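You operate a simulated robot arm through the tools that you are given. There is no shell and no other tool.

You are at the controls of a simulated robot arm. One attempt, no reset.

JOB
Free the diode block from the vice, lay it in the small carton and fold both flaps.
Fine: it goes in the pocket in the foam. Set down upright: diode block.

It is judged by the outcome, as a careful person would: the job done as asked, and still so three seconds after it is handed in. It fails if anything else is knocked over, pushed out of place, dropped, spilled or broken. Flat cloth is picked up by pressing the open fingertips on it (5 to 10 N) and closing them slowly along it; thin cloth reads only 2 to 8 mm in the jaws.

ROBOT AND FRAMES
A 7-joint arm with a two-finger parallel gripper, fixed in place. Base frame: the origin is on the floor under the middle of its stand, x ahead of it, y to its left, z up. Units: m, rad, N and s.
With the tool pointing down near the work surface it reaches from about 0.46 to 0.92 m from the base axis. Its first joint turns from -2.007 to 2.007 rad. Payload 3.91 kg.
Tool frame: the origin (TCP) lies between the finger pads and is the grasp point; the fingertips stand 0.03 m ahead of it; z points along the fingers, y is the line along which they close. The gripper opens to 0.11 m. The fingers are 0.02 m wide and 0.01 m thick; the gripper's body (0.048 by 0.112 m) begins 0.055 m behind the TCP.
Orientation is that of the tool frame in the base frame, as a unit quaternion [x, y, z, w]. With the fingers straight down and closing along the base's y, the tool's x points along the base's -x, its y along +y and its z along -z.

CONTROLS
- The arm moves only by the tool apply_moves. Its argument "plan" is a list of rows, each a list of 7 numbers: the shift along the tool's x, y, z in units of 250 mm (1.0 is 250 mm), then the turn, a rotation vector about the tool's x, y, z in units of 60 degrees (1.0 is 60 degrees), then the opening, from 0 (shut) to 1 (fully open). In form: [[x, y, z, wx, wy, wz, gripper], ...]. A call has 1 to 20 rows; each row is the pose to reach, as a shift and turn from the pose commanded when the call began, along the tool's axes at that moment. A call with a number of a shift or a turn outside -1 to 1 is refused whole. Each row takes 0.2 s and may step no farther than 0.05 m and 0.15 rad from the row before; otherwise, or with a gripper value out of range, the whole call is refused. A pose out of reach is approached as far as the arm can. The call stops where the force on the tool passes 40 N (or 10 N more than at its start, if that is more) or the arm is blocked; 0.2 s more then pass. Each finger travels about 0.153 m/s and halts on what it meets, pressing with about 44 N; the grip force reading is that of the motor and also rises with nothing between the fingers. The clock runs only during rows and for 0.2 s after the last one: add rows that repeat a pose to give the fingers time. The reply holds the time, the measured pose of the TCP, the force on the tool along the base axes, the opening and the grip force, in the units named above and with some noise, with the torque about the TCP (base axes, N m) and any sound that the robot's microphone picked up.
- Cameras (640 x 400 px; columns grow to the right, rows downward): "scene" is fixed at [0.3993, -0.499, 1.594]; the picture's right is [0.89, -0.46, 0.00], its down [-0.39, -0.76, -0.51] and it looks along [0.23, 0.46, -0.86] (base axes); focal length 242 px, centre (320, 200). "wrist" rides on the gripper at [0.072, 0.017, -0.103] in the tool frame; the picture's right is [-0.23, 0.97, 0.00], its down [-0.76, -0.18, -0.62] and it looks along [-0.61, -0.14, 0.78] (tool axes); focal length 222 px, centre (320, 200). There is no depth. A picture from a camera that has moved, and an enlarged one, comes with that camera's place and axes in the base frame and with its lens.
- camera(camera): a new picture of that camera. It takes no simulated time.
- lift_body(by): slides the trunk up (or, below 0, down) by that many m; the arm rides with it, the base frame stays. It gives what a move gives, with no picture.
- close_up(camera, box): a new picture of the part [left, top, right, bottom] of that camera's present view, enlarged. It takes no simulated time.
- hand_in(): hands the job in; it is judged then, once.

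Places have to be worked out from the pictures, the camera data and where the tool is seen. Open the gripper and draw the arm clear of the work before you hand the job in, unless the task says otherwise.

The tools are called after "Emit:" as name(argument=value, ...) on one line, values as JSON. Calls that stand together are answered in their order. apply_moves: Moves the arm, as the interface text tells. Its arguments: {"type":"object","properties":{"plan":{"type":"array"}},"required":["plan"]} The other tools are called the same way: lift_body (by) moves the trunk up or down; camera (camera) takes a picture; close_up (camera, box) takes an enlarged picture of a part of a camera's view; hand_in () hands the job in.

At the start:

```text
time_s: 0.0
tcp_pos: [0.5528, -0.0488, 1.2102]
tool_rot: [0.0, 1.0, 0.0, 0.0]
ft_force: [0.2, 0.7, 0.2]
wrist_torque: [0.01, 0.04, 0.0]
finger_gap: 0.1099
gripper_force: 0.2
trunk travel left (down, up): [-0.775, 0.215]
```

scene: 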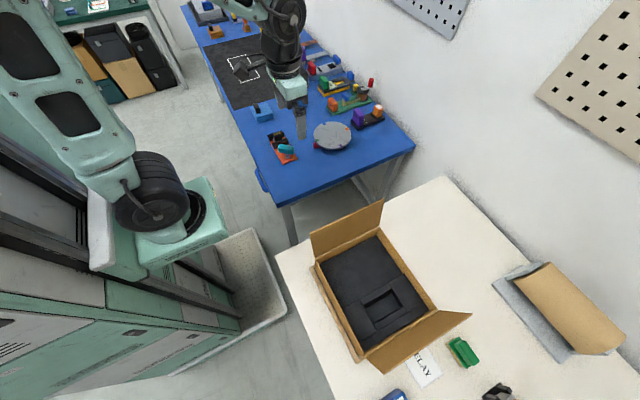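
wrist: 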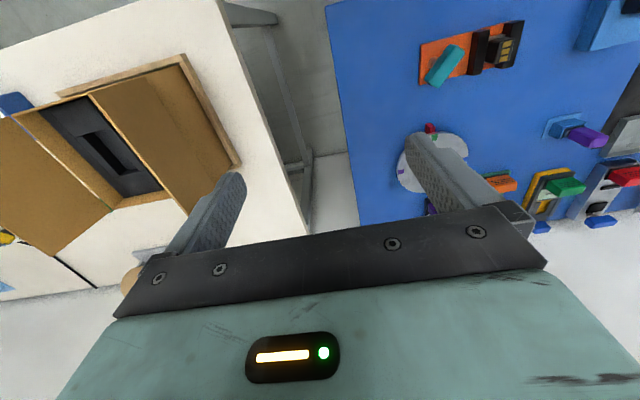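

I begin by looking closer at the work areas: the blue bench with the vices and the white table with the carton.

Emit:
close_up(camera="scene", box=[240, 40, 420, 190])

Emit:
close_up(camera="scene", box=[260, 180, 500, 400])

Emit:
close_up(camera="wrist", box=[380, 0, 640, 240])

Emit:
close_up(camera="scene", box=[170, 0, 320, 110])

```text
2.67 times, centred on (330, 115) of scene
camera zoom: at [0.3993, -0.499, 1.594], right [0.89, -0.46, 0.0], down [-0.39, -0.76, -0.51], along [0.23, 0.46, -0.86], focal length 645 px, centre (293, 427)
```

zoom: 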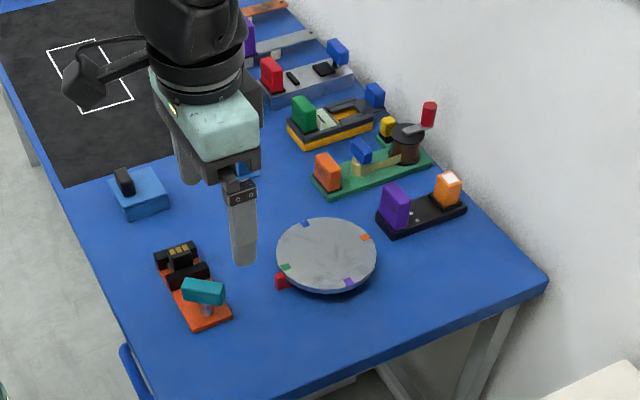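

```text
1.82 times, centred on (380, 290) of scene
camera zoom: at [0.3993, -0.499, 1.594], right [0.89, -0.46, 0.0], down [-0.39, -0.76, -0.51], along [0.23, 0.46, -0.86], focal length 440 px, centre (211, 36)
```

zoom: 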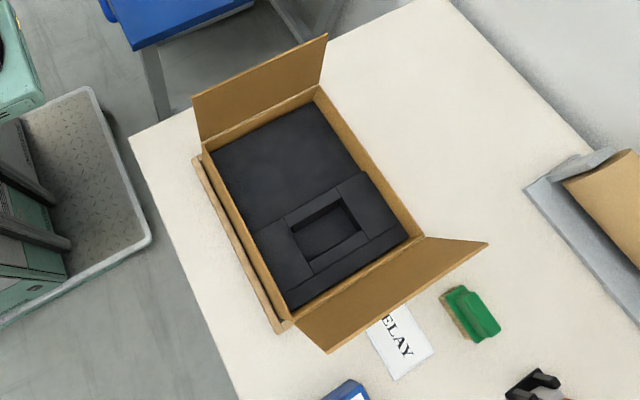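

```text
1.67 times, centred on (510, 120) of wrist
camera zoom: at [0.481, -0.032, 1.3121], right [0.23, 0.97, 0.0], down [0.76, -0.18, 0.62], along [0.61, -0.14, -0.78], focal length 370 px, centre (3, 333)
```

zoom: 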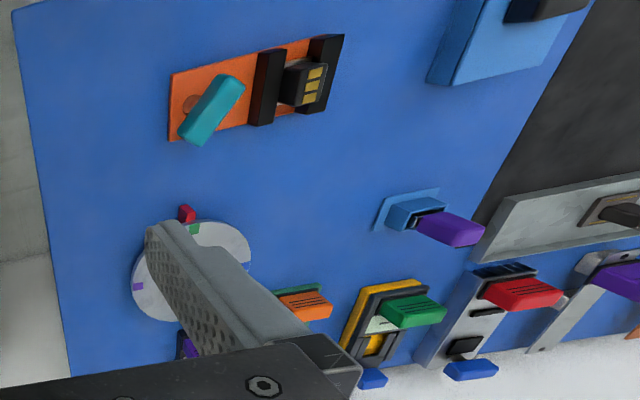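

```text
3.64 times, centred on (245, 55) of scene
camera zoom: at [0.3993, -0.499, 1.594], right [0.89, -0.46, 0.0], down [-0.39, -0.76, -0.51], along [0.23, 0.46, -0.86], focal length 879 px, centre (593, 727)
```

zoom: 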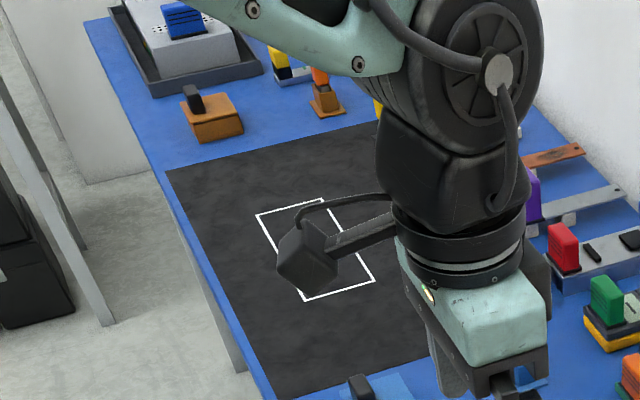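

The block sits between two black jaws of an orange vice at about (0.59, 0.27, 0.84) with a teal lever beside it at (0.595, 0.177, 0.845); the carton is near (0.60, -0.50). I move the wrist camera to view the vice closely, staying well above everything.

Emit:
apply_moves(plan=[[0.05, 0.166, 0.04, 0, 0, 0, 1], [0.1, 0.333, 0.08, 0, 0, 0, 1], [0.15, 0.5, 0.12, 0, 0, 0, 1], [0.2, 0.666, 0.16, 0, 0, 0, 1], [0.25, 0.833, 0.2, 0, 0, 0, 1], [0.3, 1.0, 0.24, 0, 0, 0, 1], [0.34, 1.0, 0.4, 0, 0, 0, 1], [0.34, 1.0, 0.4, 0, 0, 0, 1]])

Emit:
camera(camera="wrist")

Emit:
camera(camera="scene")

```text
time_s: 1.8
tcp_pos: [0.4689, 0.2016, 1.1096]
tool_rot: [0.0, 1.0, 0.001, 0.001]
ft_force: [0.3, 0.0, -0.3]
wrist_torque: [-0.03, -0.04, 0.0]
finger_gap: 0.11
gripper_force: 0.0
trunk travel left (down, up): [-0.775, 0.215]
```

```text
taken
camera wrist: at [0.3961, 0.219, 1.2132], right [0.23, 0.97, 0.0], down [0.76, -0.18, 0.62], along [0.61, -0.14, -0.78], focal length 222 px, centre (320, 200)
```

wrist: 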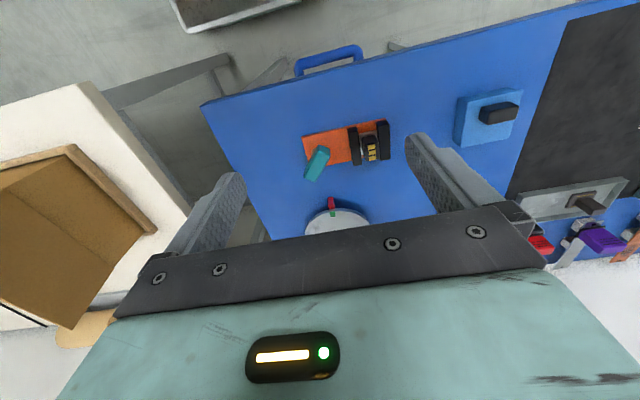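

```text
taken
```

scene: 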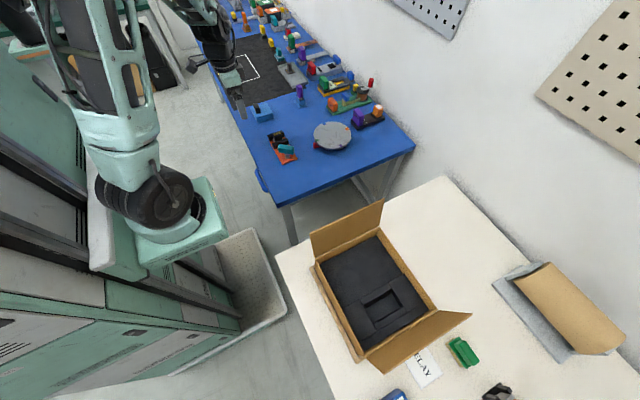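

Emit:
close_up(camera="wrist", box=[280, 90, 440, 200])

Emit:
close_up(camera="scene", box=[240, 90, 340, 180])

Emit:
close_up(camera="scene", box=[290, 190, 480, 390])

```text
3.64 times, centred on (360, 145) of wrist
camera zoom: at [0.3961, 0.219, 1.2132], right [0.23, 0.97, 0.0], down [0.76, -0.18, 0.62], along [0.61, -0.14, -0.78], focal length 808 px, centre (174, 400)
```

zoom: 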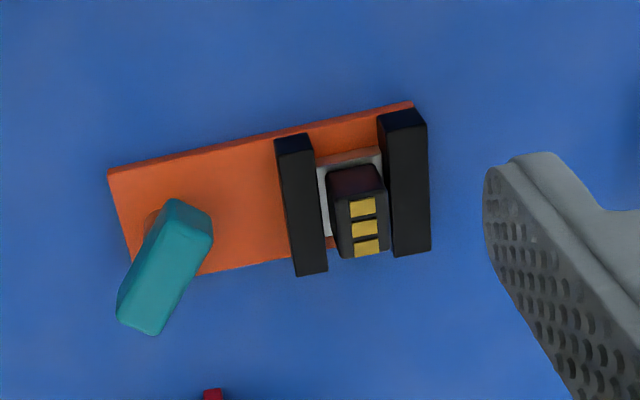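

```text
4.44 times, centred on (290, 135) of scene
camera zoom: at [0.3993, -0.499, 1.594], right [0.89, -0.46, 0.0], down [-0.39, -0.76, -0.51], along [0.23, 0.46, -0.86], focal length 1075 px, centre (453, 489)
```

zoom: 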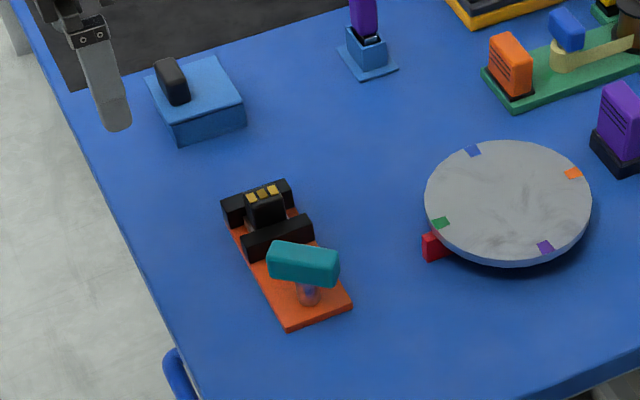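

```text
2.00 times, centred on (385, 290) of scene
camera zoom: at [0.3993, -0.499, 1.594], right [0.89, -0.46, 0.0], down [-0.39, -0.76, -0.51], along [0.23, 0.46, -0.86], focal length 484 px, centre (190, 20)
```

zoom: 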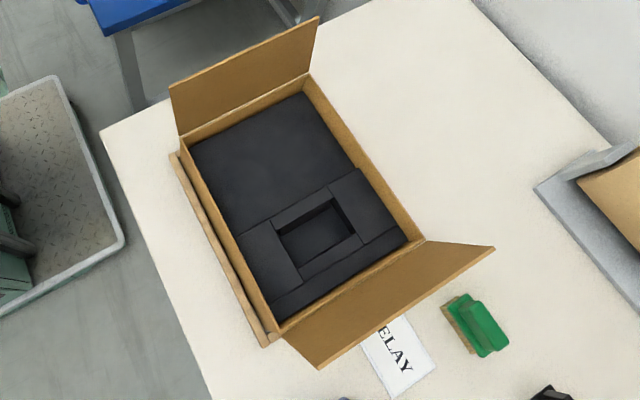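

The vice has a teal bar lever on a post, two black jaws and the block with three gold stripes between them. I go closer for a sharper look.

Emit:
apply_moves(plan=[[-0.03, 0.07, 0.13, 0, 0, 0, 1], [-0.06, 0.14, 0.26, 0, 0, 0, 1], [-0.09, 0.2, 0.39, 0, 0, 0, 1], [-0.124, 0.272, 0.52, 0, 0, 0, 1], [-0.124, 0.272, 0.52, 0, 0, 0, 1]])

Emit:
camera(camera="wrist")

Emit:
close_up(camera="wrist", box=[240, 80, 420, 220])

```text
time_s: 3.0
tcp_pos: [0.4989, 0.2696, 0.9789]
tool_rot: [-0.001, 1.0, 0.0, 0.0]
ft_force: [0.1, -0.3, 0.2]
wrist_torque: [0.04, -0.03, 0.02]
finger_gap: 0.1101
gripper_force: 0.2
trunk travel left (down, up): [-0.775, 0.215]
```

```text
taken
camera wrist: at [0.4267, 0.2866, 1.0814], right [0.23, 0.97, 0.0], down [0.76, -0.18, 0.62], along [0.61, -0.14, -0.78], focal length 222 px, centre (320, 200)
```

wrist: 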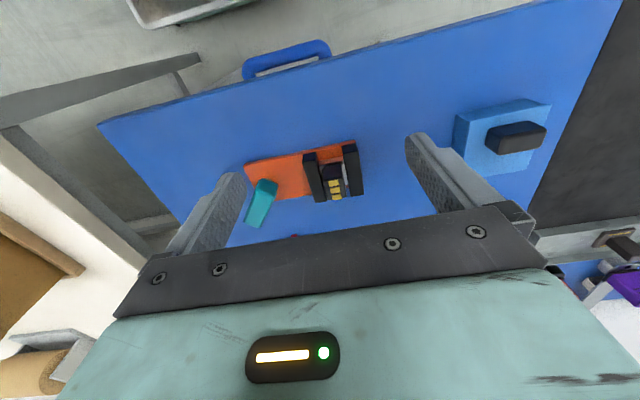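

```text
2.86 times, centred on (330, 150) of wrist
camera zoom: at [0.4267, 0.2866, 1.0814], right [0.23, 0.97, 0.0], down [0.76, -0.18, 0.62], along [0.61, -0.14, -0.78], focal length 635 px, centre (291, 343)
```

zoom: 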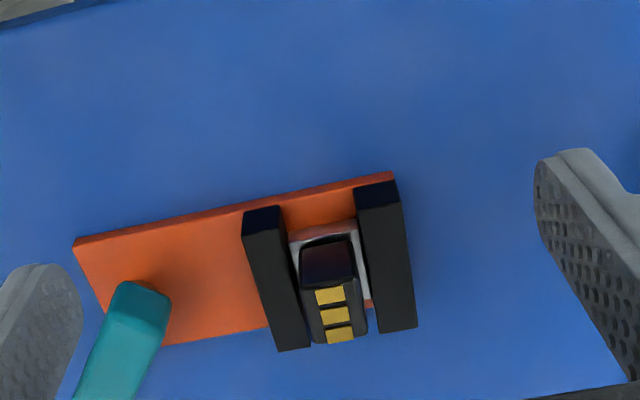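

The vice base spans x 0.557–0.633, y 0.144–0.305 with top z≈0.80; jaws about y 0.232–0.252 and 0.284–0.304, top z≈0.83. I go a bit nearer and look again to work out the block's shape.

Emit:
apply_moves(plan=[[-0.04, 0.02, 0.1, 0, 0, 0, 1], [-0.08, 0.04, 0.2, 0, 0, 0, 1], [-0.08, 0.04, 0.24, 0, 0, 0, 1], [-0.08, 0.04, 0.24, 0, 0, 0, 1]])

Emit:
close_up(camera="wrist", box=[230, 90, 410, 230])

Emit:
close_up(camera="wrist", box=[290, 130, 370, 210])

Emit:
close_up(camera="scene", box=[260, 120, 310, 170])

```text
time_s: 4.0
tcp_pos: [0.5192, 0.2779, 0.9196]
tool_rot: [0.001, 1.0, 0.0, 0.0]
ft_force: [0.5, -0.1, 0.0]
wrist_torque: [0.01, 0.0, -0.01]
finger_gap: 0.11
gripper_force: 0.0
trunk travel left (down, up): [-0.775, 0.215]
```

```text
2.86 times, centred on (320, 160) of wrist
camera zoom: at [0.4469, 0.296, 1.0219], right [0.23, 0.97, 0.0], down [0.76, -0.18, 0.62], along [0.61, -0.14, -0.78], focal length 635 px, centre (320, 314)
```

zoom: 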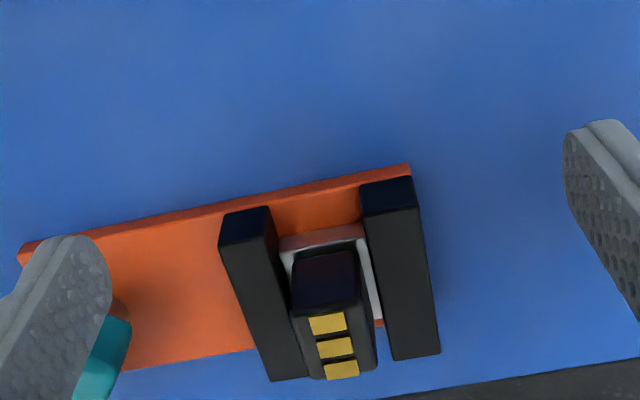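

```text
5.00 times, centred on (330, 170) of wrist
camera zoom: at [0.4469, 0.296, 1.0219], right [0.23, 0.97, 0.0], down [0.76, -0.18, 0.62], along [0.61, -0.14, -0.78], focal length 1111 px, centre (270, 350)
```

zoom: 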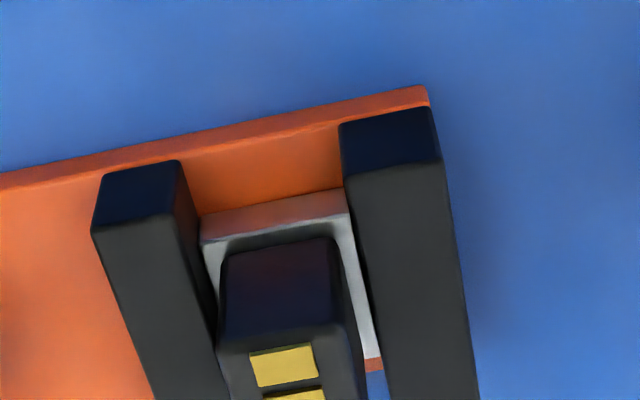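

```text
8.00 times, centred on (285, 145) of scene
camera zoom: at [0.3993, -0.499, 1.594], right [0.89, -0.46, 0.0], down [-0.39, -0.76, -0.51], along [0.23, 0.46, -0.86], focal length 1934 px, centre (600, 640)
```

zoom: 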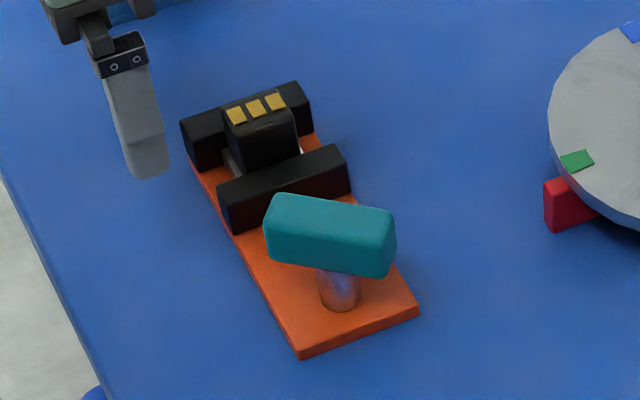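

The diode block is a grey base plate (about 44×33×11 mm) with a black upper body (36×24 mm, top z≈0.843) carrying gold stripes on top; centre ≈ (0.600, 0.267). Now I look closely at the teal T-lever to see how it turns.

Emit:
apply_moves(plan=[[-0.02, -0.1, -0.02, 0, 0, 0, 1], [-0.04, -0.2, -0.03, 0, 0, 0, 1], [-0.06, -0.3, -0.03, 0, 0, 0, 1], [-0.08, -0.384, -0.03, 0, 0, 0, 1], [-0.08, -0.384, -0.03, 0, 0, 0, 1]])

Emit:
camera(camera="wrist")

Emit:
close_up(camera="wrist", box=[240, 80, 440, 240])

Emit:
close_up(camera="scene", box=[340, 250, 430, 350])

```text
time_s: 5.2
tcp_pos: [0.5385, 0.1809, 0.927]
tool_rot: [0.0, 1.0, 0.0, 0.0]
ft_force: [0.3, 0.2, 0.4]
wrist_torque: [0.02, 0.01, -0.02]
finger_gap: 0.1099
gripper_force: 0.2
trunk travel left (down, up): [-0.775, 0.215]
```

```text
taken
camera wrist: at [0.4669, 0.1987, 1.0299], right [0.23, 0.97, 0.0], down [0.76, -0.18, 0.62], along [0.61, -0.14, -0.78], focal length 222 px, centre (320, 200)
```

wrist: 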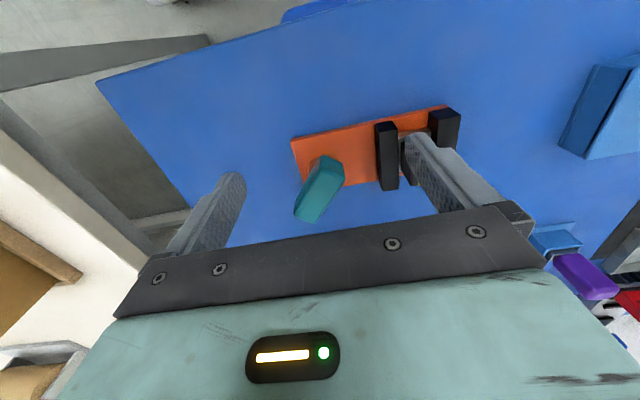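

```text
2.50 times, centred on (340, 160) of wrist
camera zoom: at [0.4669, 0.1987, 1.0299], right [0.23, 0.97, 0.0], down [0.76, -0.18, 0.62], along [0.61, -0.14, -0.78], focal length 555 px, centre (270, 300)
```

zoom: 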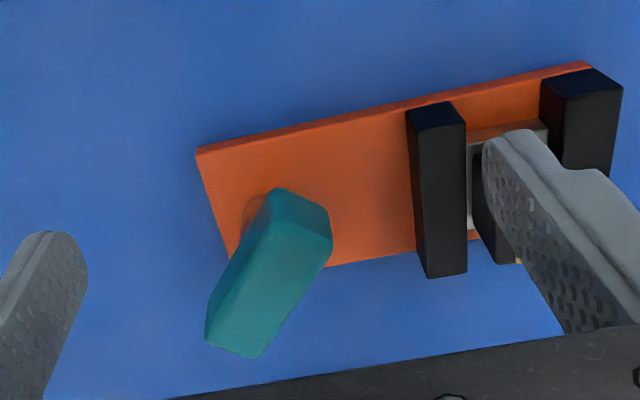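

```text
4.00 times, centred on (385, 300) of scene
camera zoom: at [0.3993, -0.499, 1.594], right [0.89, -0.46, 0.0], down [-0.39, -0.76, -0.51], along [0.23, 0.46, -0.86], focal length 967 px, centre (60, -200)
```

zoom: 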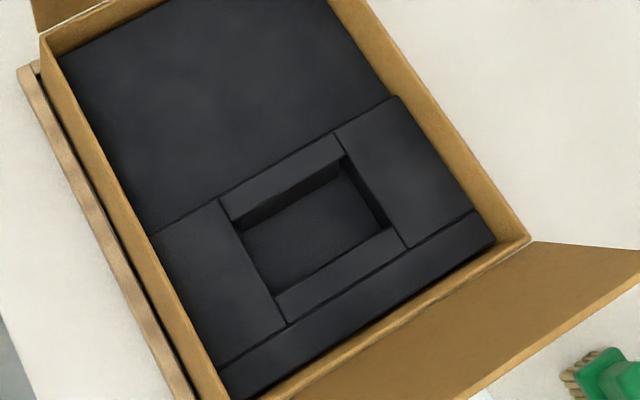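

The pocket measures roughly 95 × 53 mm, axis-aligned, around (0.60, -0.50), leaving room for fingers. Now another look at the lever from the scene camera to fix its height and angle.

Emit:
close_up(camera="scene", box=[270, 135, 305, 165])

Emit:
close_up(camera="wrist", box=[290, 140, 370, 230])

```text
13.33 times, centred on (288, 150) of scene
camera zoom: at [0.3993, -0.499, 1.594], right [0.89, -0.46, 0.0], down [-0.39, -0.76, -0.51], along [0.23, 0.46, -0.86], focal length 3224 px, centre (753, 867)
```

zoom: 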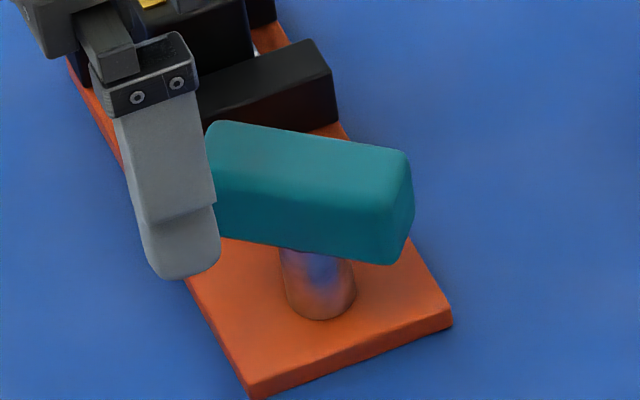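

```text
4.44 times, centred on (330, 185) of wrist
camera zoom: at [0.4669, 0.1987, 1.0299], right [0.23, 0.97, 0.0], down [0.76, -0.18, 0.62], along [0.61, -0.14, -0.78], focal length 987 px, centre (276, 267)
```

zoom: 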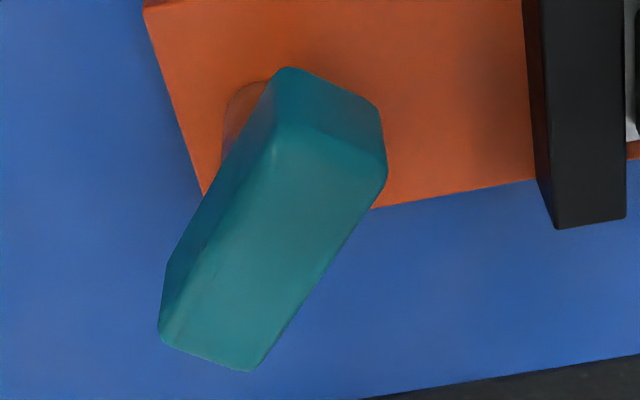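

The lever is a T-bar about 58×22×27 mm, top z≈0.869, centred on its post near (0.590, 0.168), lying at −37° to the base x axis. I turn the gripper to straddle it and move above it.

Emit:
apply_moves(plan=[[-0.041, -0.01, -0.01, 0, 0, 0.123, 1], [-0.082, -0.02, -0.01, 0, 0, 0.247, 1], [-0.124, -0.03, -0.01, 0, 0, 0.37, 1], [-0.165, -0.04, -0.01, 0, 0, 0.493, 0.8], [-0.206, -0.048, -0.01, 0, 0, 0.617, 0.7], [-0.206, -0.048, -0.01, 0, 0, 0.617, 0.7]])

Emit:
camera(camera="wrist")

Emit:
close_up(camera="scene", box=[250, 100, 330, 170])

```text
time_s: 6.6
tcp_pos: [0.5908, 0.1709, 0.9294]
tool_rot: [0.318, 0.948, 0.0, 0.0]
ft_force: [-0.2, -0.2, -0.2]
wrist_torque: [0.01, 0.0, 0.01]
finger_gap: 0.0769
gripper_force: 0.0
trunk travel left (down, up): [-0.775, 0.215]
```

```text
taken
camera wrist: at [0.5436, 0.2282, 1.032], right [0.77, 0.64, 0.0], down [0.5, -0.6, 0.62], along [0.4, -0.48, -0.78], focal length 222 px, centre (320, 200)
```

wrist: 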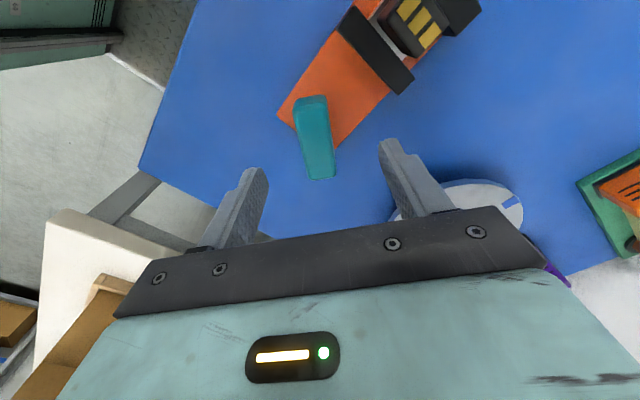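

```text
5.71 times, centred on (290, 135) of scene
camera zoom: at [0.3993, -0.499, 1.594], right [0.89, -0.46, 0.0], down [-0.39, -0.76, -0.51], along [0.23, 0.46, -0.86], focal length 1382 px, centre (491, 571)
```

zoom: 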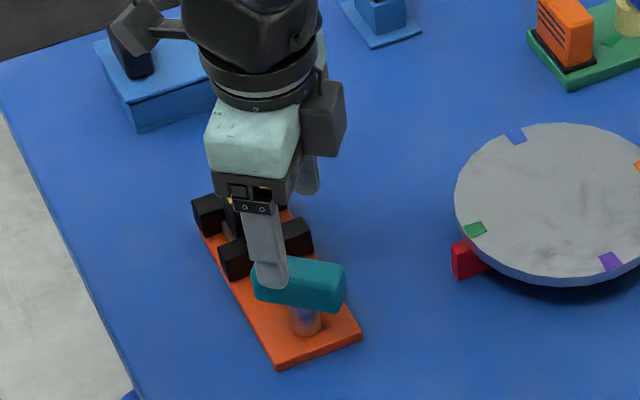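

Emit:
close_up(camera="wrist", box=[260, 70, 380, 200])

```text
3.08 times, centred on (320, 135) of wrist
camera zoom: at [0.5436, 0.2282, 1.032], right [0.77, 0.64, 0.0], down [0.5, -0.6, 0.62], along [0.4, -0.48, -0.78], focal length 684 px, centre (320, 400)
```

zoom: 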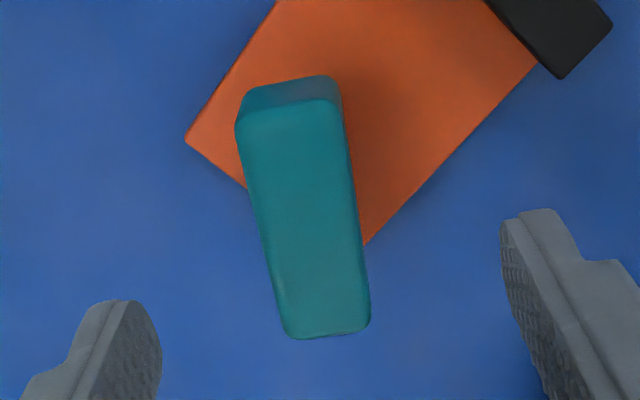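

The bar centre is (0.590, 0.168), angle about −42°. I trim the alignment and descend so the fingertips straddle the bar (tips z≈0.845), still open.

Emit:
apply_moves(plan=[[-0.006, -0.0105, 0.05, 0, 0, 0.07, 0.7], [-0.006, -0.0105, 0.12, 0, 0, 0.07, 0.7], [-0.006, -0.0105, 0.18, 0, 0, 0.07, 0.7], [-0.006, -0.0105, 0.22, 0, 0, 0.07, 0.7], [-0.006, -0.0105, 0.22, 0, 0, 0.07, 0.5], [-0.006, -0.0105, 0.22, 0, 0, 0.07, 0.4], [-0.006, -0.0105, 0.22, 0, 0, 0.07, 0.35]])

Emit:
close_up(camera="scene", box=[250, 110, 330, 170])

Emit:
camera(camera="wrist")

```text
time_s: 8.2
tcp_pos: [0.5899, 0.1681, 0.874]
tool_rot: [0.351, 0.936, 0.0, 0.0]
ft_force: [-0.9, 0.4, 0.1]
wrist_torque: [0.0, 0.02, 0.01]
finger_gap: 0.0383
gripper_force: 0.1
trunk travel left (down, up): [-0.775, 0.215]
```

```text
6.67 times, centred on (290, 140) of scene
camera zoom: at [0.3993, -0.499, 1.594], right [0.89, -0.46, 0.0], down [-0.39, -0.76, -0.51], along [0.23, 0.46, -0.86], focal length 1612 px, centre (520, 600)
```

zoom: 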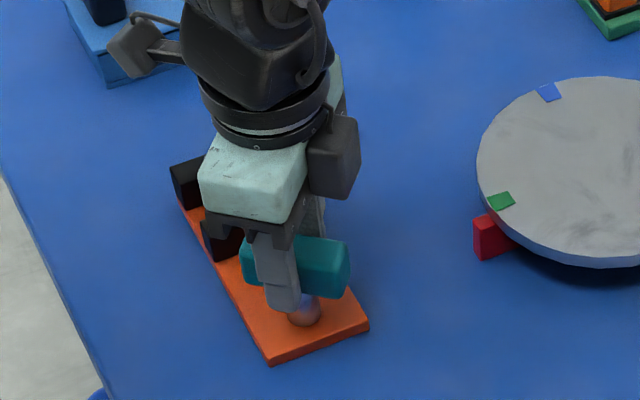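

```text
taken
camera wrist: at [0.5472, 0.2286, 0.9766], right [0.81, 0.58, 0.0], down [0.46, -0.64, 0.62], along [0.36, -0.51, -0.78], focal length 222 px, centre (320, 200)
```

wrist: 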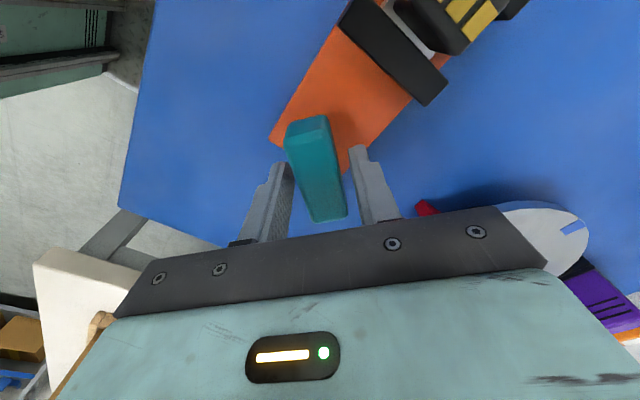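

The fingers straddle the bar evenly. I close them gently and check the force.

Emit:
apply_moves(plan=[[0, 0, 0, 0, 0, 0, 0.25], [0, 0, 0, 0, 0, 0, 0.2], [0, 0, 0, 0, 0, 0, 0.15], [0, 0, 0, 0, 0, 0, 0.15]])

Emit:
close_up(camera="wrist", box=[220, 60, 420, 260])

```text
time_s: 9.2
tcp_pos: [0.5902, 0.1683, 0.8741]
tool_rot: [0.352, 0.936, 0.0, 0.0]
ft_force: [-2.0, -2.7, -0.3]
wrist_torque: [-0.12, 0.07, 0.07]
finger_gap: 0.0259
gripper_force: 44.6
trunk travel left (down, up): [-0.775, 0.215]
```

```text
2.00 times, centred on (320, 160) of wrist
camera zoom: at [0.547, 0.2283, 0.9766], right [0.81, 0.58, 0.0], down [0.46, -0.64, 0.62], along [0.36, -0.51, -0.78], focal length 444 px, centre (320, 280)
```

zoom: 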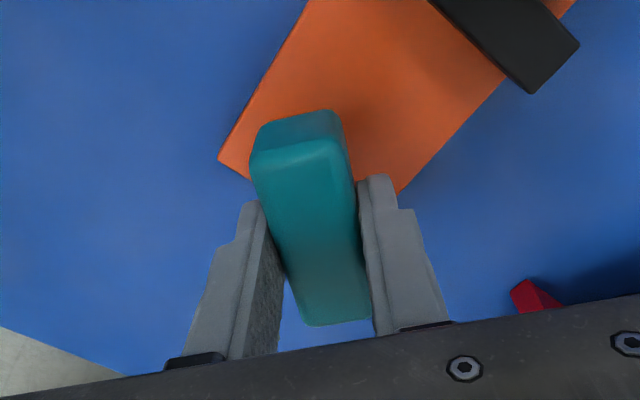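

The bar is held (gap 26 mm, 44 N) with almost no side load. I try a small counter-clockwise turn (seen from above) about the post and check for resistance.

Emit:
apply_moves(plan=[[0, 0, 0, 0, 0, -0.05, 0.12], [0, 0, 0, 0, 0, -0.1, 0.12], [0, 0, 0, 0, 0, -0.15, 0.12], [0, 0, 0, 0, 0, -0.2, 0.12], [0, 0, 0, 0, 0, -0.2, 0.12]])

Emit:
close_up(camera="wrist", box=[220, 60, 420, 260])

Emit:
close_up(camera="scene", box=[250, 110, 330, 170])

```text
time_s: 10.4
tcp_pos: [0.59, 0.1686, 0.8741]
tool_rot: [0.252, 0.968, 0.001, 0.0]
ft_force: [-6.1, -3.1, -4.3]
wrist_torque: [-0.42, -0.6, -0.03]
finger_gap: 0.0257
gripper_force: 44.5
trunk travel left (down, up): [-0.775, 0.215]
```

```text
2.00 times, centred on (320, 160) of wrist
camera zoom: at [0.5353, 0.218, 0.9766], right [0.67, 0.74, 0.0], down [0.58, -0.53, 0.62], along [0.46, -0.42, -0.78], focal length 444 px, centre (320, 280)
```

zoom: 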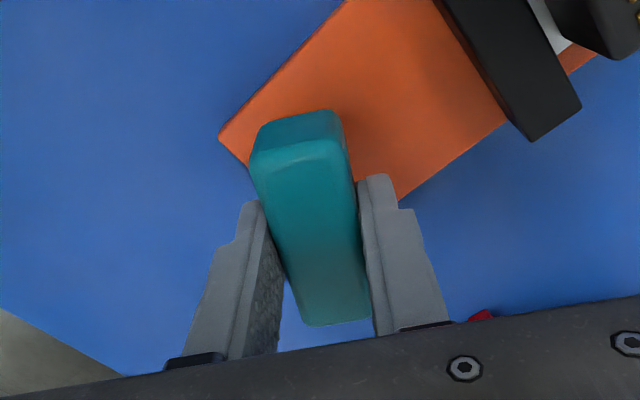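

```text
6.67 times, centred on (290, 140) of scene
camera zoom: at [0.3993, -0.499, 1.594], right [0.89, -0.46, 0.0], down [-0.39, -0.76, -0.51], along [0.23, 0.46, -0.86], focal length 1612 px, centre (520, 600)
```

zoom: 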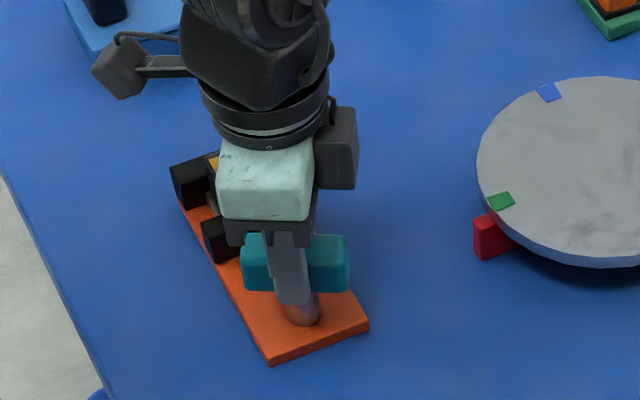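

The bar turned with the tool and the vice base stayed put, with hardly any torque. I continue counter-clockwise and watch the jaw.

Emit:
apply_moves(plan=[[0, 0, 0, 0, 0, -0.1, 0.12], [0, 0, 0, 0, 0, -0.2, 0.12], [0, 0, 0, 0, 0, -0.3, 0.12], [0, 0, 0, 0, 0, -0.4, 0.12], [0, 0, 0, 0, 0, -0.5, 0.12], [0, 0, 0, 0, 0, -0.5, 0.12]])

Emit:
camera(camera="wrist")

Emit:
close_up(camera="scene", box=[250, 110, 330, 170])

```text
time_s: 11.8
tcp_pos: [0.5901, 0.1697, 0.8737]
tool_rot: [-0.009, 1.0, 0.0, 0.0]
ft_force: [-7.9, -3.6, -8.7]
wrist_torque: [-0.03, -0.88, 0.02]
finger_gap: 0.0254
gripper_force: 45.0
trunk travel left (down, up): [-0.775, 0.215]
```

```text
taken
camera wrist: at [0.5177, 0.1838, 0.9767], right [0.21, 0.98, 0.0], down [0.76, -0.17, 0.62], along [0.61, -0.13, -0.78], focal length 222 px, centre (320, 200)
```

wrist: 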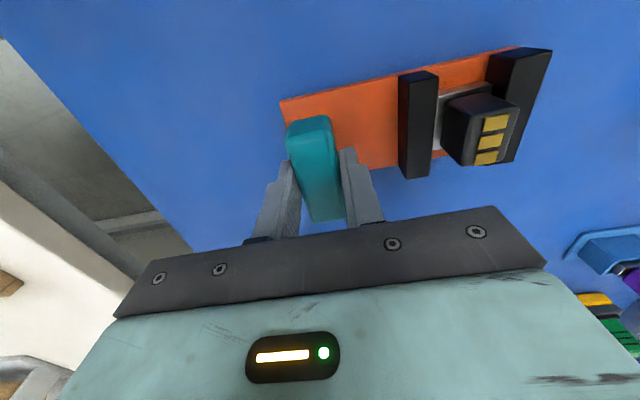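

```text
6.67 times, centred on (290, 140) of scene
camera zoom: at [0.3993, -0.499, 1.594], right [0.89, -0.46, 0.0], down [-0.39, -0.76, -0.51], along [0.23, 0.46, -0.86], focal length 1612 px, centre (520, 600)
```

zoom: 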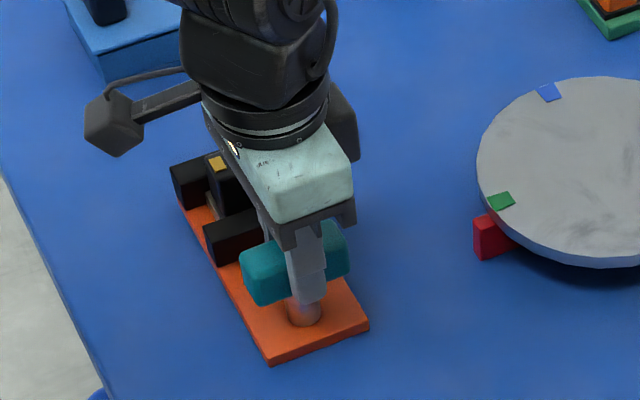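

Emit:
close_up(camera="wrist", box=[270, 30, 570, 230])

```text
2.00 times, centred on (420, 130) of wrist
camera zoom: at [0.5177, 0.1838, 0.9767], right [0.21, 0.98, 0.0], down [0.76, -0.17, 0.62], along [0.61, -0.13, -0.78], focal length 444 px, centre (120, 340)
```

zoom: 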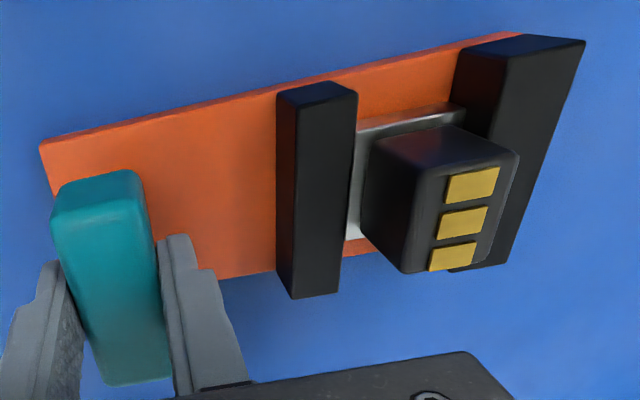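

The left jaw seems to have shifted a few mm toward −y, so this is the opening direction. I keep turning counter-clockwise another ~35°.

Emit:
apply_moves(plan=[[0, 0, 0, 0, 0, -0.1, 0.12], [0, 0, 0, 0, 0, -0.2, 0.12], [0, 0, 0, 0, 0, -0.3, 0.12], [0, 0, 0, 0, 0, -0.4, 0.12], [0, 0, 0, 0, 0, -0.5, 0.12], [0, 0, 0, 0, 0, -0.6, 0.12], [0, 0, 0, 0, 0, -0.6, 0.12]])

Emit:
close_up(camera="wrist", box=[270, 30, 640, 260])

Emit:
close_up(camera="scene", box=[250, 110, 330, 170])

```text
time_s: 13.4
tcp_pos: [0.5897, 0.1675, 0.8742]
tool_rot: [-0.317, 0.949, 0.0, -0.001]
ft_force: [-3.5, -2.3, -13.0]
wrist_torque: [-0.15, 0.66, -0.01]
finger_gap: 0.0258
gripper_force: 44.4
trunk travel left (down, up): [-0.775, 0.215]
```

```text
1.73 times, centred on (455, 145) of wrist
camera zoom: at [0.5223, 0.1381, 0.9767], right [-0.4, 0.92, 0.0], down [0.72, 0.32, 0.62], along [0.57, 0.25, -0.78], focal length 384 px, centre (86, 295)
```

zoom: 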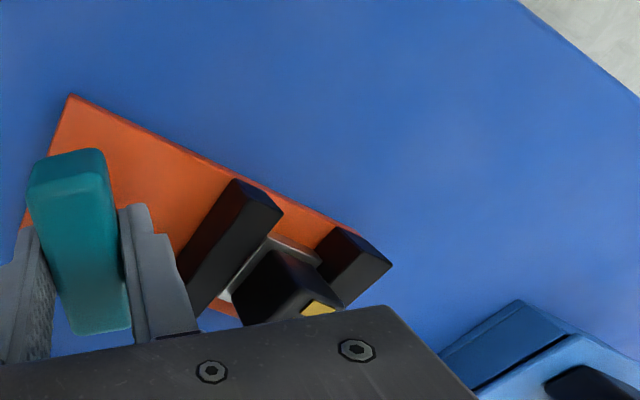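

```text
6.67 times, centred on (290, 140) of scene
camera zoom: at [0.3993, -0.499, 1.594], right [0.89, -0.46, 0.0], down [-0.39, -0.76, -0.51], along [0.23, 0.46, -0.86], focal length 1612 px, centre (520, 600)
```

zoom: 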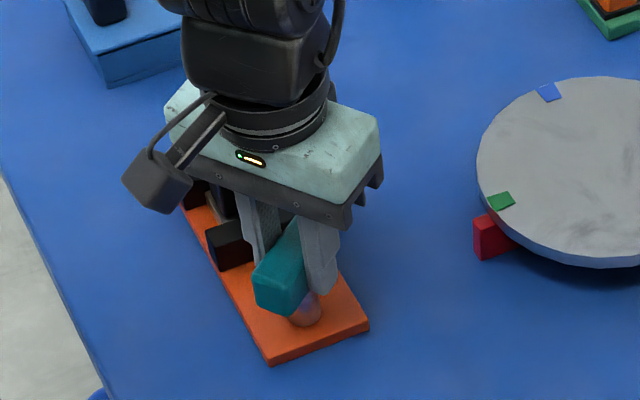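

The jaw has moved further toward −y (the base has not moved). I keep on in a smaller step to find the end of travel.

Emit:
apply_moves(plan=[[0, 0, 0, 0, 0, -0.06, 0.12], [0, 0, 0, 0, 0, -0.12, 0.12], [0, 0, 0, 0, 0, -0.18, 0.12], [0, 0, 0, 0, 0, -0.24, 0.12], [0, 0, 0, 0, 0, -0.24, 0.12]])

Emit:
close_up(camera="scene", box=[250, 110, 330, 170])

Emit:
close_up(camera="wrist", box=[270, 30, 640, 260])

```text
time_s: 14.6
tcp_pos: [0.5901, 0.1681, 0.8742]
tool_rot: [-0.433, 0.902, 0.0, 0.0]
ft_force: [-5.6, -3.3, -18.9]
wrist_torque: [0.04, 0.12, 0.0]
finger_gap: 0.0262
gripper_force: 45.2
trunk travel left (down, up): [-0.775, 0.215]
```

```text
6.67 times, centred on (290, 140) of scene
camera zoom: at [0.3993, -0.499, 1.594], right [0.89, -0.46, 0.0], down [-0.39, -0.76, -0.51], along [0.23, 0.46, -0.86], focal length 1612 px, centre (520, 600)
```

zoom: 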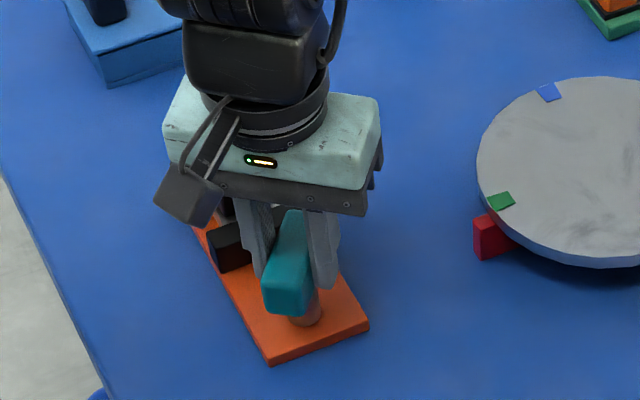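

```text
1.73 times, centred on (455, 145) of wrist
camera zoom: at [0.5319, 0.1221, 0.9767], right [-0.62, 0.79, 0.0], down [0.62, 0.48, 0.62], along [0.49, 0.38, -0.78], focal length 384 px, centre (86, 295)
```

zoom: 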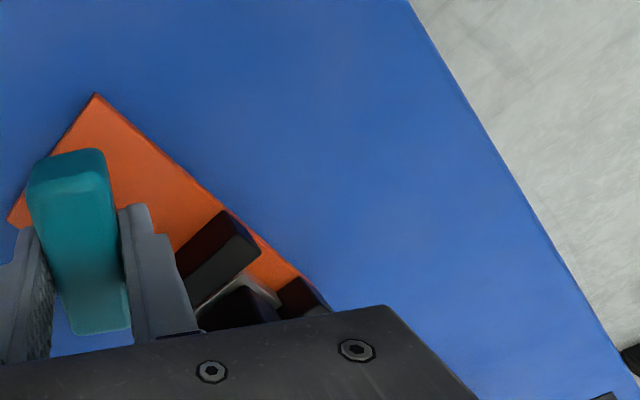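

The lever has turned ~92° with no resistance and the jaw has moved about 12 mm, so the block should be free. I open the fingers and rise to check that the jaw stays open.

Emit:
apply_moves(plan=[[0, 0, 0, 0, 0, 0, 0.3], [0, 0, 0, 0, 0, 0, 0.5], [0, 0, 0, 0, 0, 0, 0.55], [0, 0, -0.1, 0, 0, 0, 0.55], [0, 0, -0.25, 0, 0, 0, 0.55], [0, 0, -0.4, 0, 0, 0, 0.55], [0, 0, -0.4, 0, 0, 0, 0.55]])

Emit:
close_up(camera="scene", box=[250, 110, 330, 170])

Emit:
camera(camera="wrist")

```text
time_s: 16.2
tcp_pos: [0.5897, 0.1695, 0.9748]
tool_rot: [-0.432, 0.902, 0.0, -0.001]
ft_force: [0.2, 0.4, 0.4]
wrist_torque: [0.0, 0.0, 0.0]
finger_gap: 0.0603
gripper_force: 0.1
trunk travel left (down, up): [-0.775, 0.215]
```

```text
6.67 times, centred on (290, 140) of scene
camera zoom: at [0.3993, -0.499, 1.594], right [0.89, -0.46, 0.0], down [-0.39, -0.76, -0.51], along [0.23, 0.46, -0.86], focal length 1612 px, centre (520, 600)
```

zoom: 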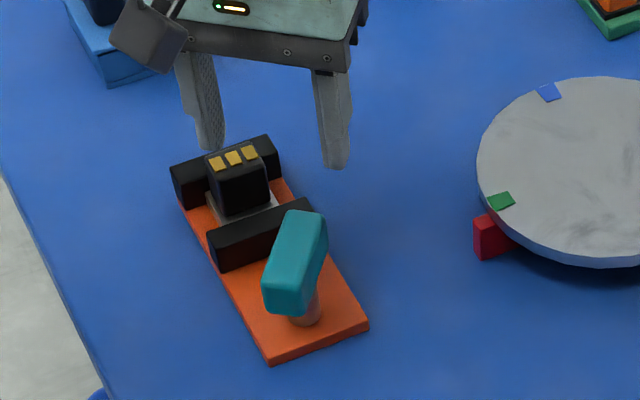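

```text
taken
camera wrist: at [0.5316, 0.1229, 1.0777], right [-0.62, 0.79, 0.0], down [0.62, 0.48, 0.62], along [0.49, 0.38, -0.78], focal length 222 px, centre (320, 200)
```

wrist: 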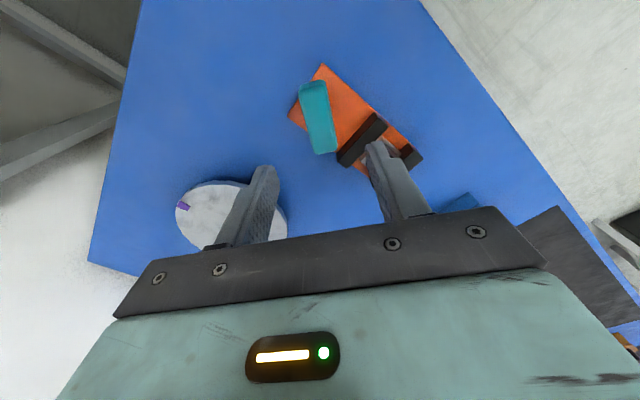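

The jaw stays open and a clear gap shows beside the block. I turn the gripper so the fingers will close along x (between the jaws) and view the block from the −y side.

Emit:
apply_moves(plan=[[-0.024, 0.009, 0.0, 0, 0, -0.13, 0.65], [-0.048, 0.018, 0.0, 0, 0, -0.26, 0.65], [-0.072, 0.027, 0.02, 0, 0, -0.39, 0.65], [-0.096, 0.036, 0.04, 0, 0, -0.52, 0.65], [-0.119, 0.044, 0.06, 0, 0, -0.647, 0.65], [-0.119, 0.044, 0.06, 0, 0, -0.647, 0.65]])

Emit:
camera(camera="wrist")

Emit:
close_up(camera="wrist", box=[220, 80, 420, 230])

```text
time_s: 17.6
tcp_pos: [0.6018, 0.1985, 0.9593]
tool_rot: [0.707, -0.707, -0.001, 0.0]
ft_force: [-0.8, 0.4, 0.4]
wrist_torque: [0.03, -0.01, -0.02]
finger_gap: 0.0717
gripper_force: 0.0
trunk travel left (down, up): [-0.775, 0.215]
```

```text
taken
camera wrist: at [0.5838, 0.1265, 1.062], right [-0.97, 0.23, 0.0], down [0.18, 0.76, 0.62], along [0.14, 0.61, -0.78], focal length 222 px, centre (320, 200)
```

wrist: 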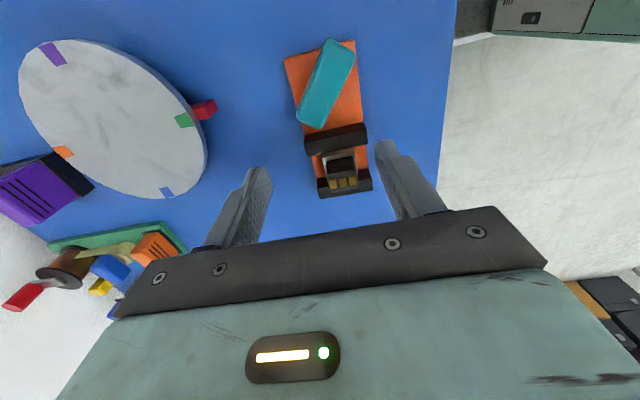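

```text
2.67 times, centred on (320, 155) of wrist
camera zoom: at [0.5838, 0.1265, 1.062], right [-0.97, 0.23, 0.0], down [0.18, 0.76, 0.62], along [0.14, 0.61, -0.78], focal length 592 px, centre (320, 320)
```

zoom: 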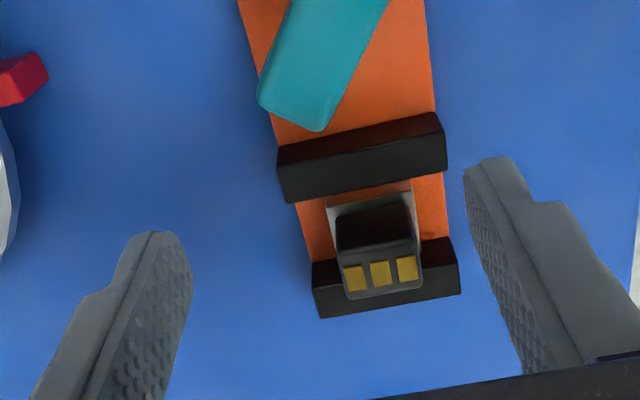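

The block stands free with its top at z≈0.852, x 0.575–0.607, y 0.257–0.282; near jaw face is at y≈0.237 and the far one at y≈0.284. I move above it, fingertips at z≈0.875, and check alignment before going between the jaws.

Emit:
apply_moves(plan=[[-0.13, 0.0216, 0.0, 0, 0, 0, 0.65], [-0.266, 0.0432, 0.0, 0, 0, 0, 0.65], [-0.266, 0.0432, 0.1, 0, 0, 0, 0.65], [-0.266, 0.0432, 0.2, 0, 0, 0, 0.6], [-0.266, 0.0432, 0.2, 0, 0, 0, 0.6]])

Emit:
camera(camera="wrist")

Emit:
close_up(camera="wrist", box=[220, 80, 420, 230])

Emit:
close_up(camera="scene", box=[250, 100, 330, 170])

```text
time_s: 18.8
tcp_pos: [0.5898, 0.2638, 0.9087]
tool_rot: [-0.707, 0.707, 0.0, 0.0]
ft_force: [0.3, 0.3, -0.4]
wrist_torque: [-0.04, 0.03, 0.0]
finger_gap: 0.0658
gripper_force: 0.1
trunk travel left (down, up): [-0.775, 0.215]
```

```text
taken
camera wrist: at [0.572, 0.1925, 1.0118], right [-0.97, 0.23, 0.0], down [0.18, 0.76, 0.62], along [0.14, 0.61, -0.78], focal length 222 px, centre (320, 200)
```

wrist: 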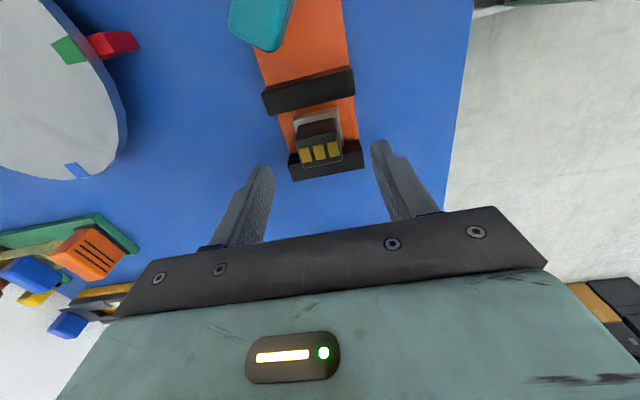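

```text
2.67 times, centred on (320, 155) of wrist
camera zoom: at [0.572, 0.1925, 1.0118], right [-0.97, 0.23, 0.0], down [0.18, 0.76, 0.62], along [0.14, 0.61, -0.78], focal length 592 px, centre (320, 320)
```

zoom: 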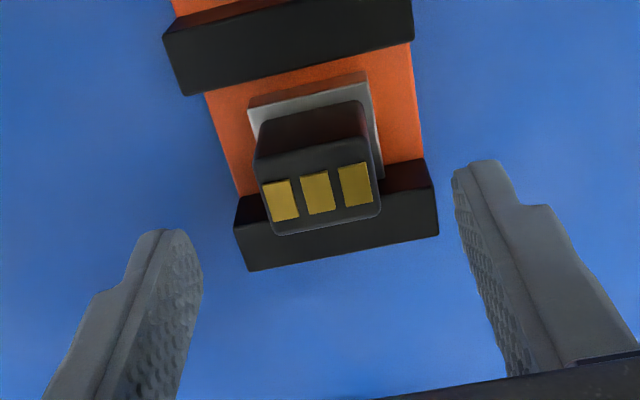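

```text
5.71 times, centred on (290, 135) of scene
camera zoom: at [0.3993, -0.499, 1.594], right [0.89, -0.46, 0.0], down [-0.39, -0.76, -0.51], along [0.23, 0.46, -0.86], focal length 1382 px, centre (491, 571)
```

zoom: 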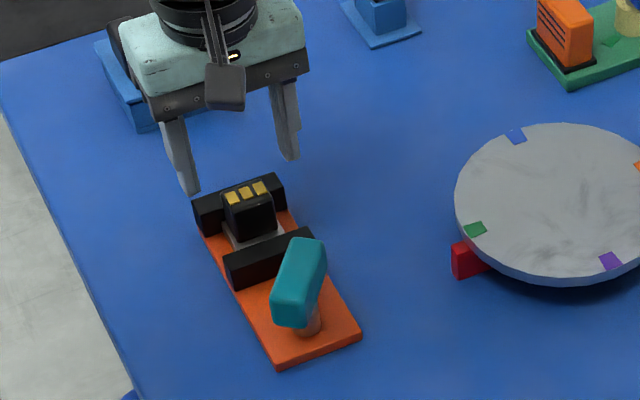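

Aligned: block centre x≈0.590, y≈0.268, TCP at (0.590, 0.264). I descend to fingertips z≈0.828, just above the grey base plate, then check before closing.

Emit:
apply_moves(plan=[[-0.009, 0, 0.06, 0, 0, 0, 0.6], [-0.009, 0, 0.12, 0, 0, 0, 0.55], [-0.009, 0, 0.16, 0, 0, 0, 0.52], [-0.009, 0, 0.2, 0, 0, 0, 0.5], [-0.009, 0, 0.2, 0, 0, 0, 0.5]])

Emit:
camera(camera="wrist")

Emit:
close_up(camera="scene", box=[250, 110, 330, 170])

```text
time_s: 20.0
tcp_pos: [0.5889, 0.2662, 0.8587]
tool_rot: [0.707, -0.707, -0.001, 0.0]
ft_force: [-0.2, 0.0, 0.1]
wrist_torque: [-0.01, -0.01, 0.01]
finger_gap: 0.0551
gripper_force: 0.1
trunk travel left (down, up): [-0.775, 0.215]
```

```text
taken
camera wrist: at [0.5726, 0.1943, 0.9615], right [-0.97, 0.23, 0.0], down [0.18, 0.76, 0.62], along [0.14, 0.61, -0.78], focal length 222 px, centre (320, 200)
```

wrist: 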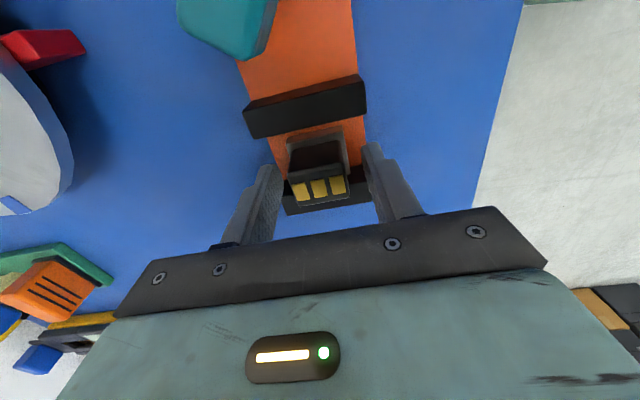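

```text
6.67 times, centred on (290, 140) of scene
camera zoom: at [0.3993, -0.499, 1.594], right [0.89, -0.46, 0.0], down [-0.39, -0.76, -0.51], along [0.23, 0.46, -0.86], focal length 1612 px, centre (520, 600)
```

zoom: 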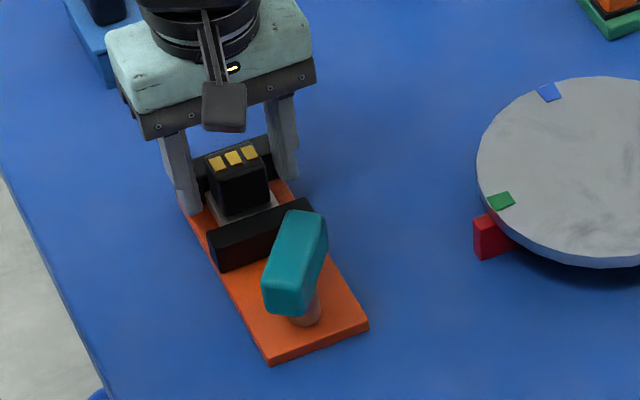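

No contact and the fingers straddle the block. I close on it.

Emit:
apply_moves(plan=[[0, 0, 0, 0, 0, 0, 0.4], [0, 0, 0, 0, 0, 0, 0.32], [0, 0, 0, 0, 0, 0, 0.27], [0, 0, 0, 0, 0, 0, 0.22], [0, 0, 0, 0, 0, 0, 0.2], [0, 0, 0, 0, 0, 0, 0.2]])

Emit:
close_up(camera="wrist", box=[220, 80, 420, 230])

```text
time_s: 21.4
tcp_pos: [0.5892, 0.2672, 0.8591]
tool_rot: [0.708, -0.707, 0.0, 0.0]
ft_force: [-0.3, 0.9, 0.3]
wrist_torque: [-0.02, 0.02, -0.01]
finger_gap: 0.0333
gripper_force: 44.1
trunk travel left (down, up): [-0.775, 0.215]
```

```text
2.67 times, centred on (320, 155) of wrist
camera zoom: at [0.5725, 0.1943, 0.9615], right [-0.97, 0.23, 0.0], down [0.18, 0.76, 0.62], along [0.14, 0.61, -0.78], focal length 592 px, centre (320, 320)
```

zoom: 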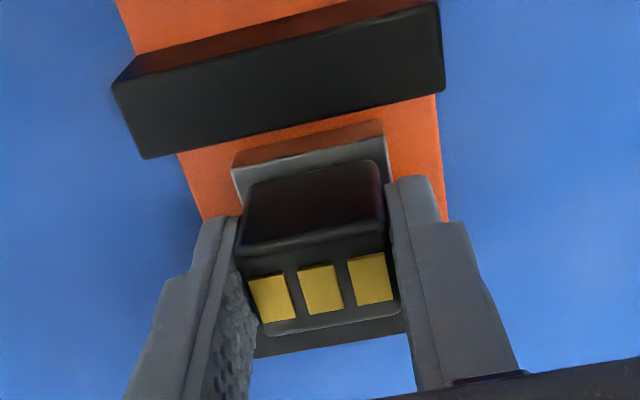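

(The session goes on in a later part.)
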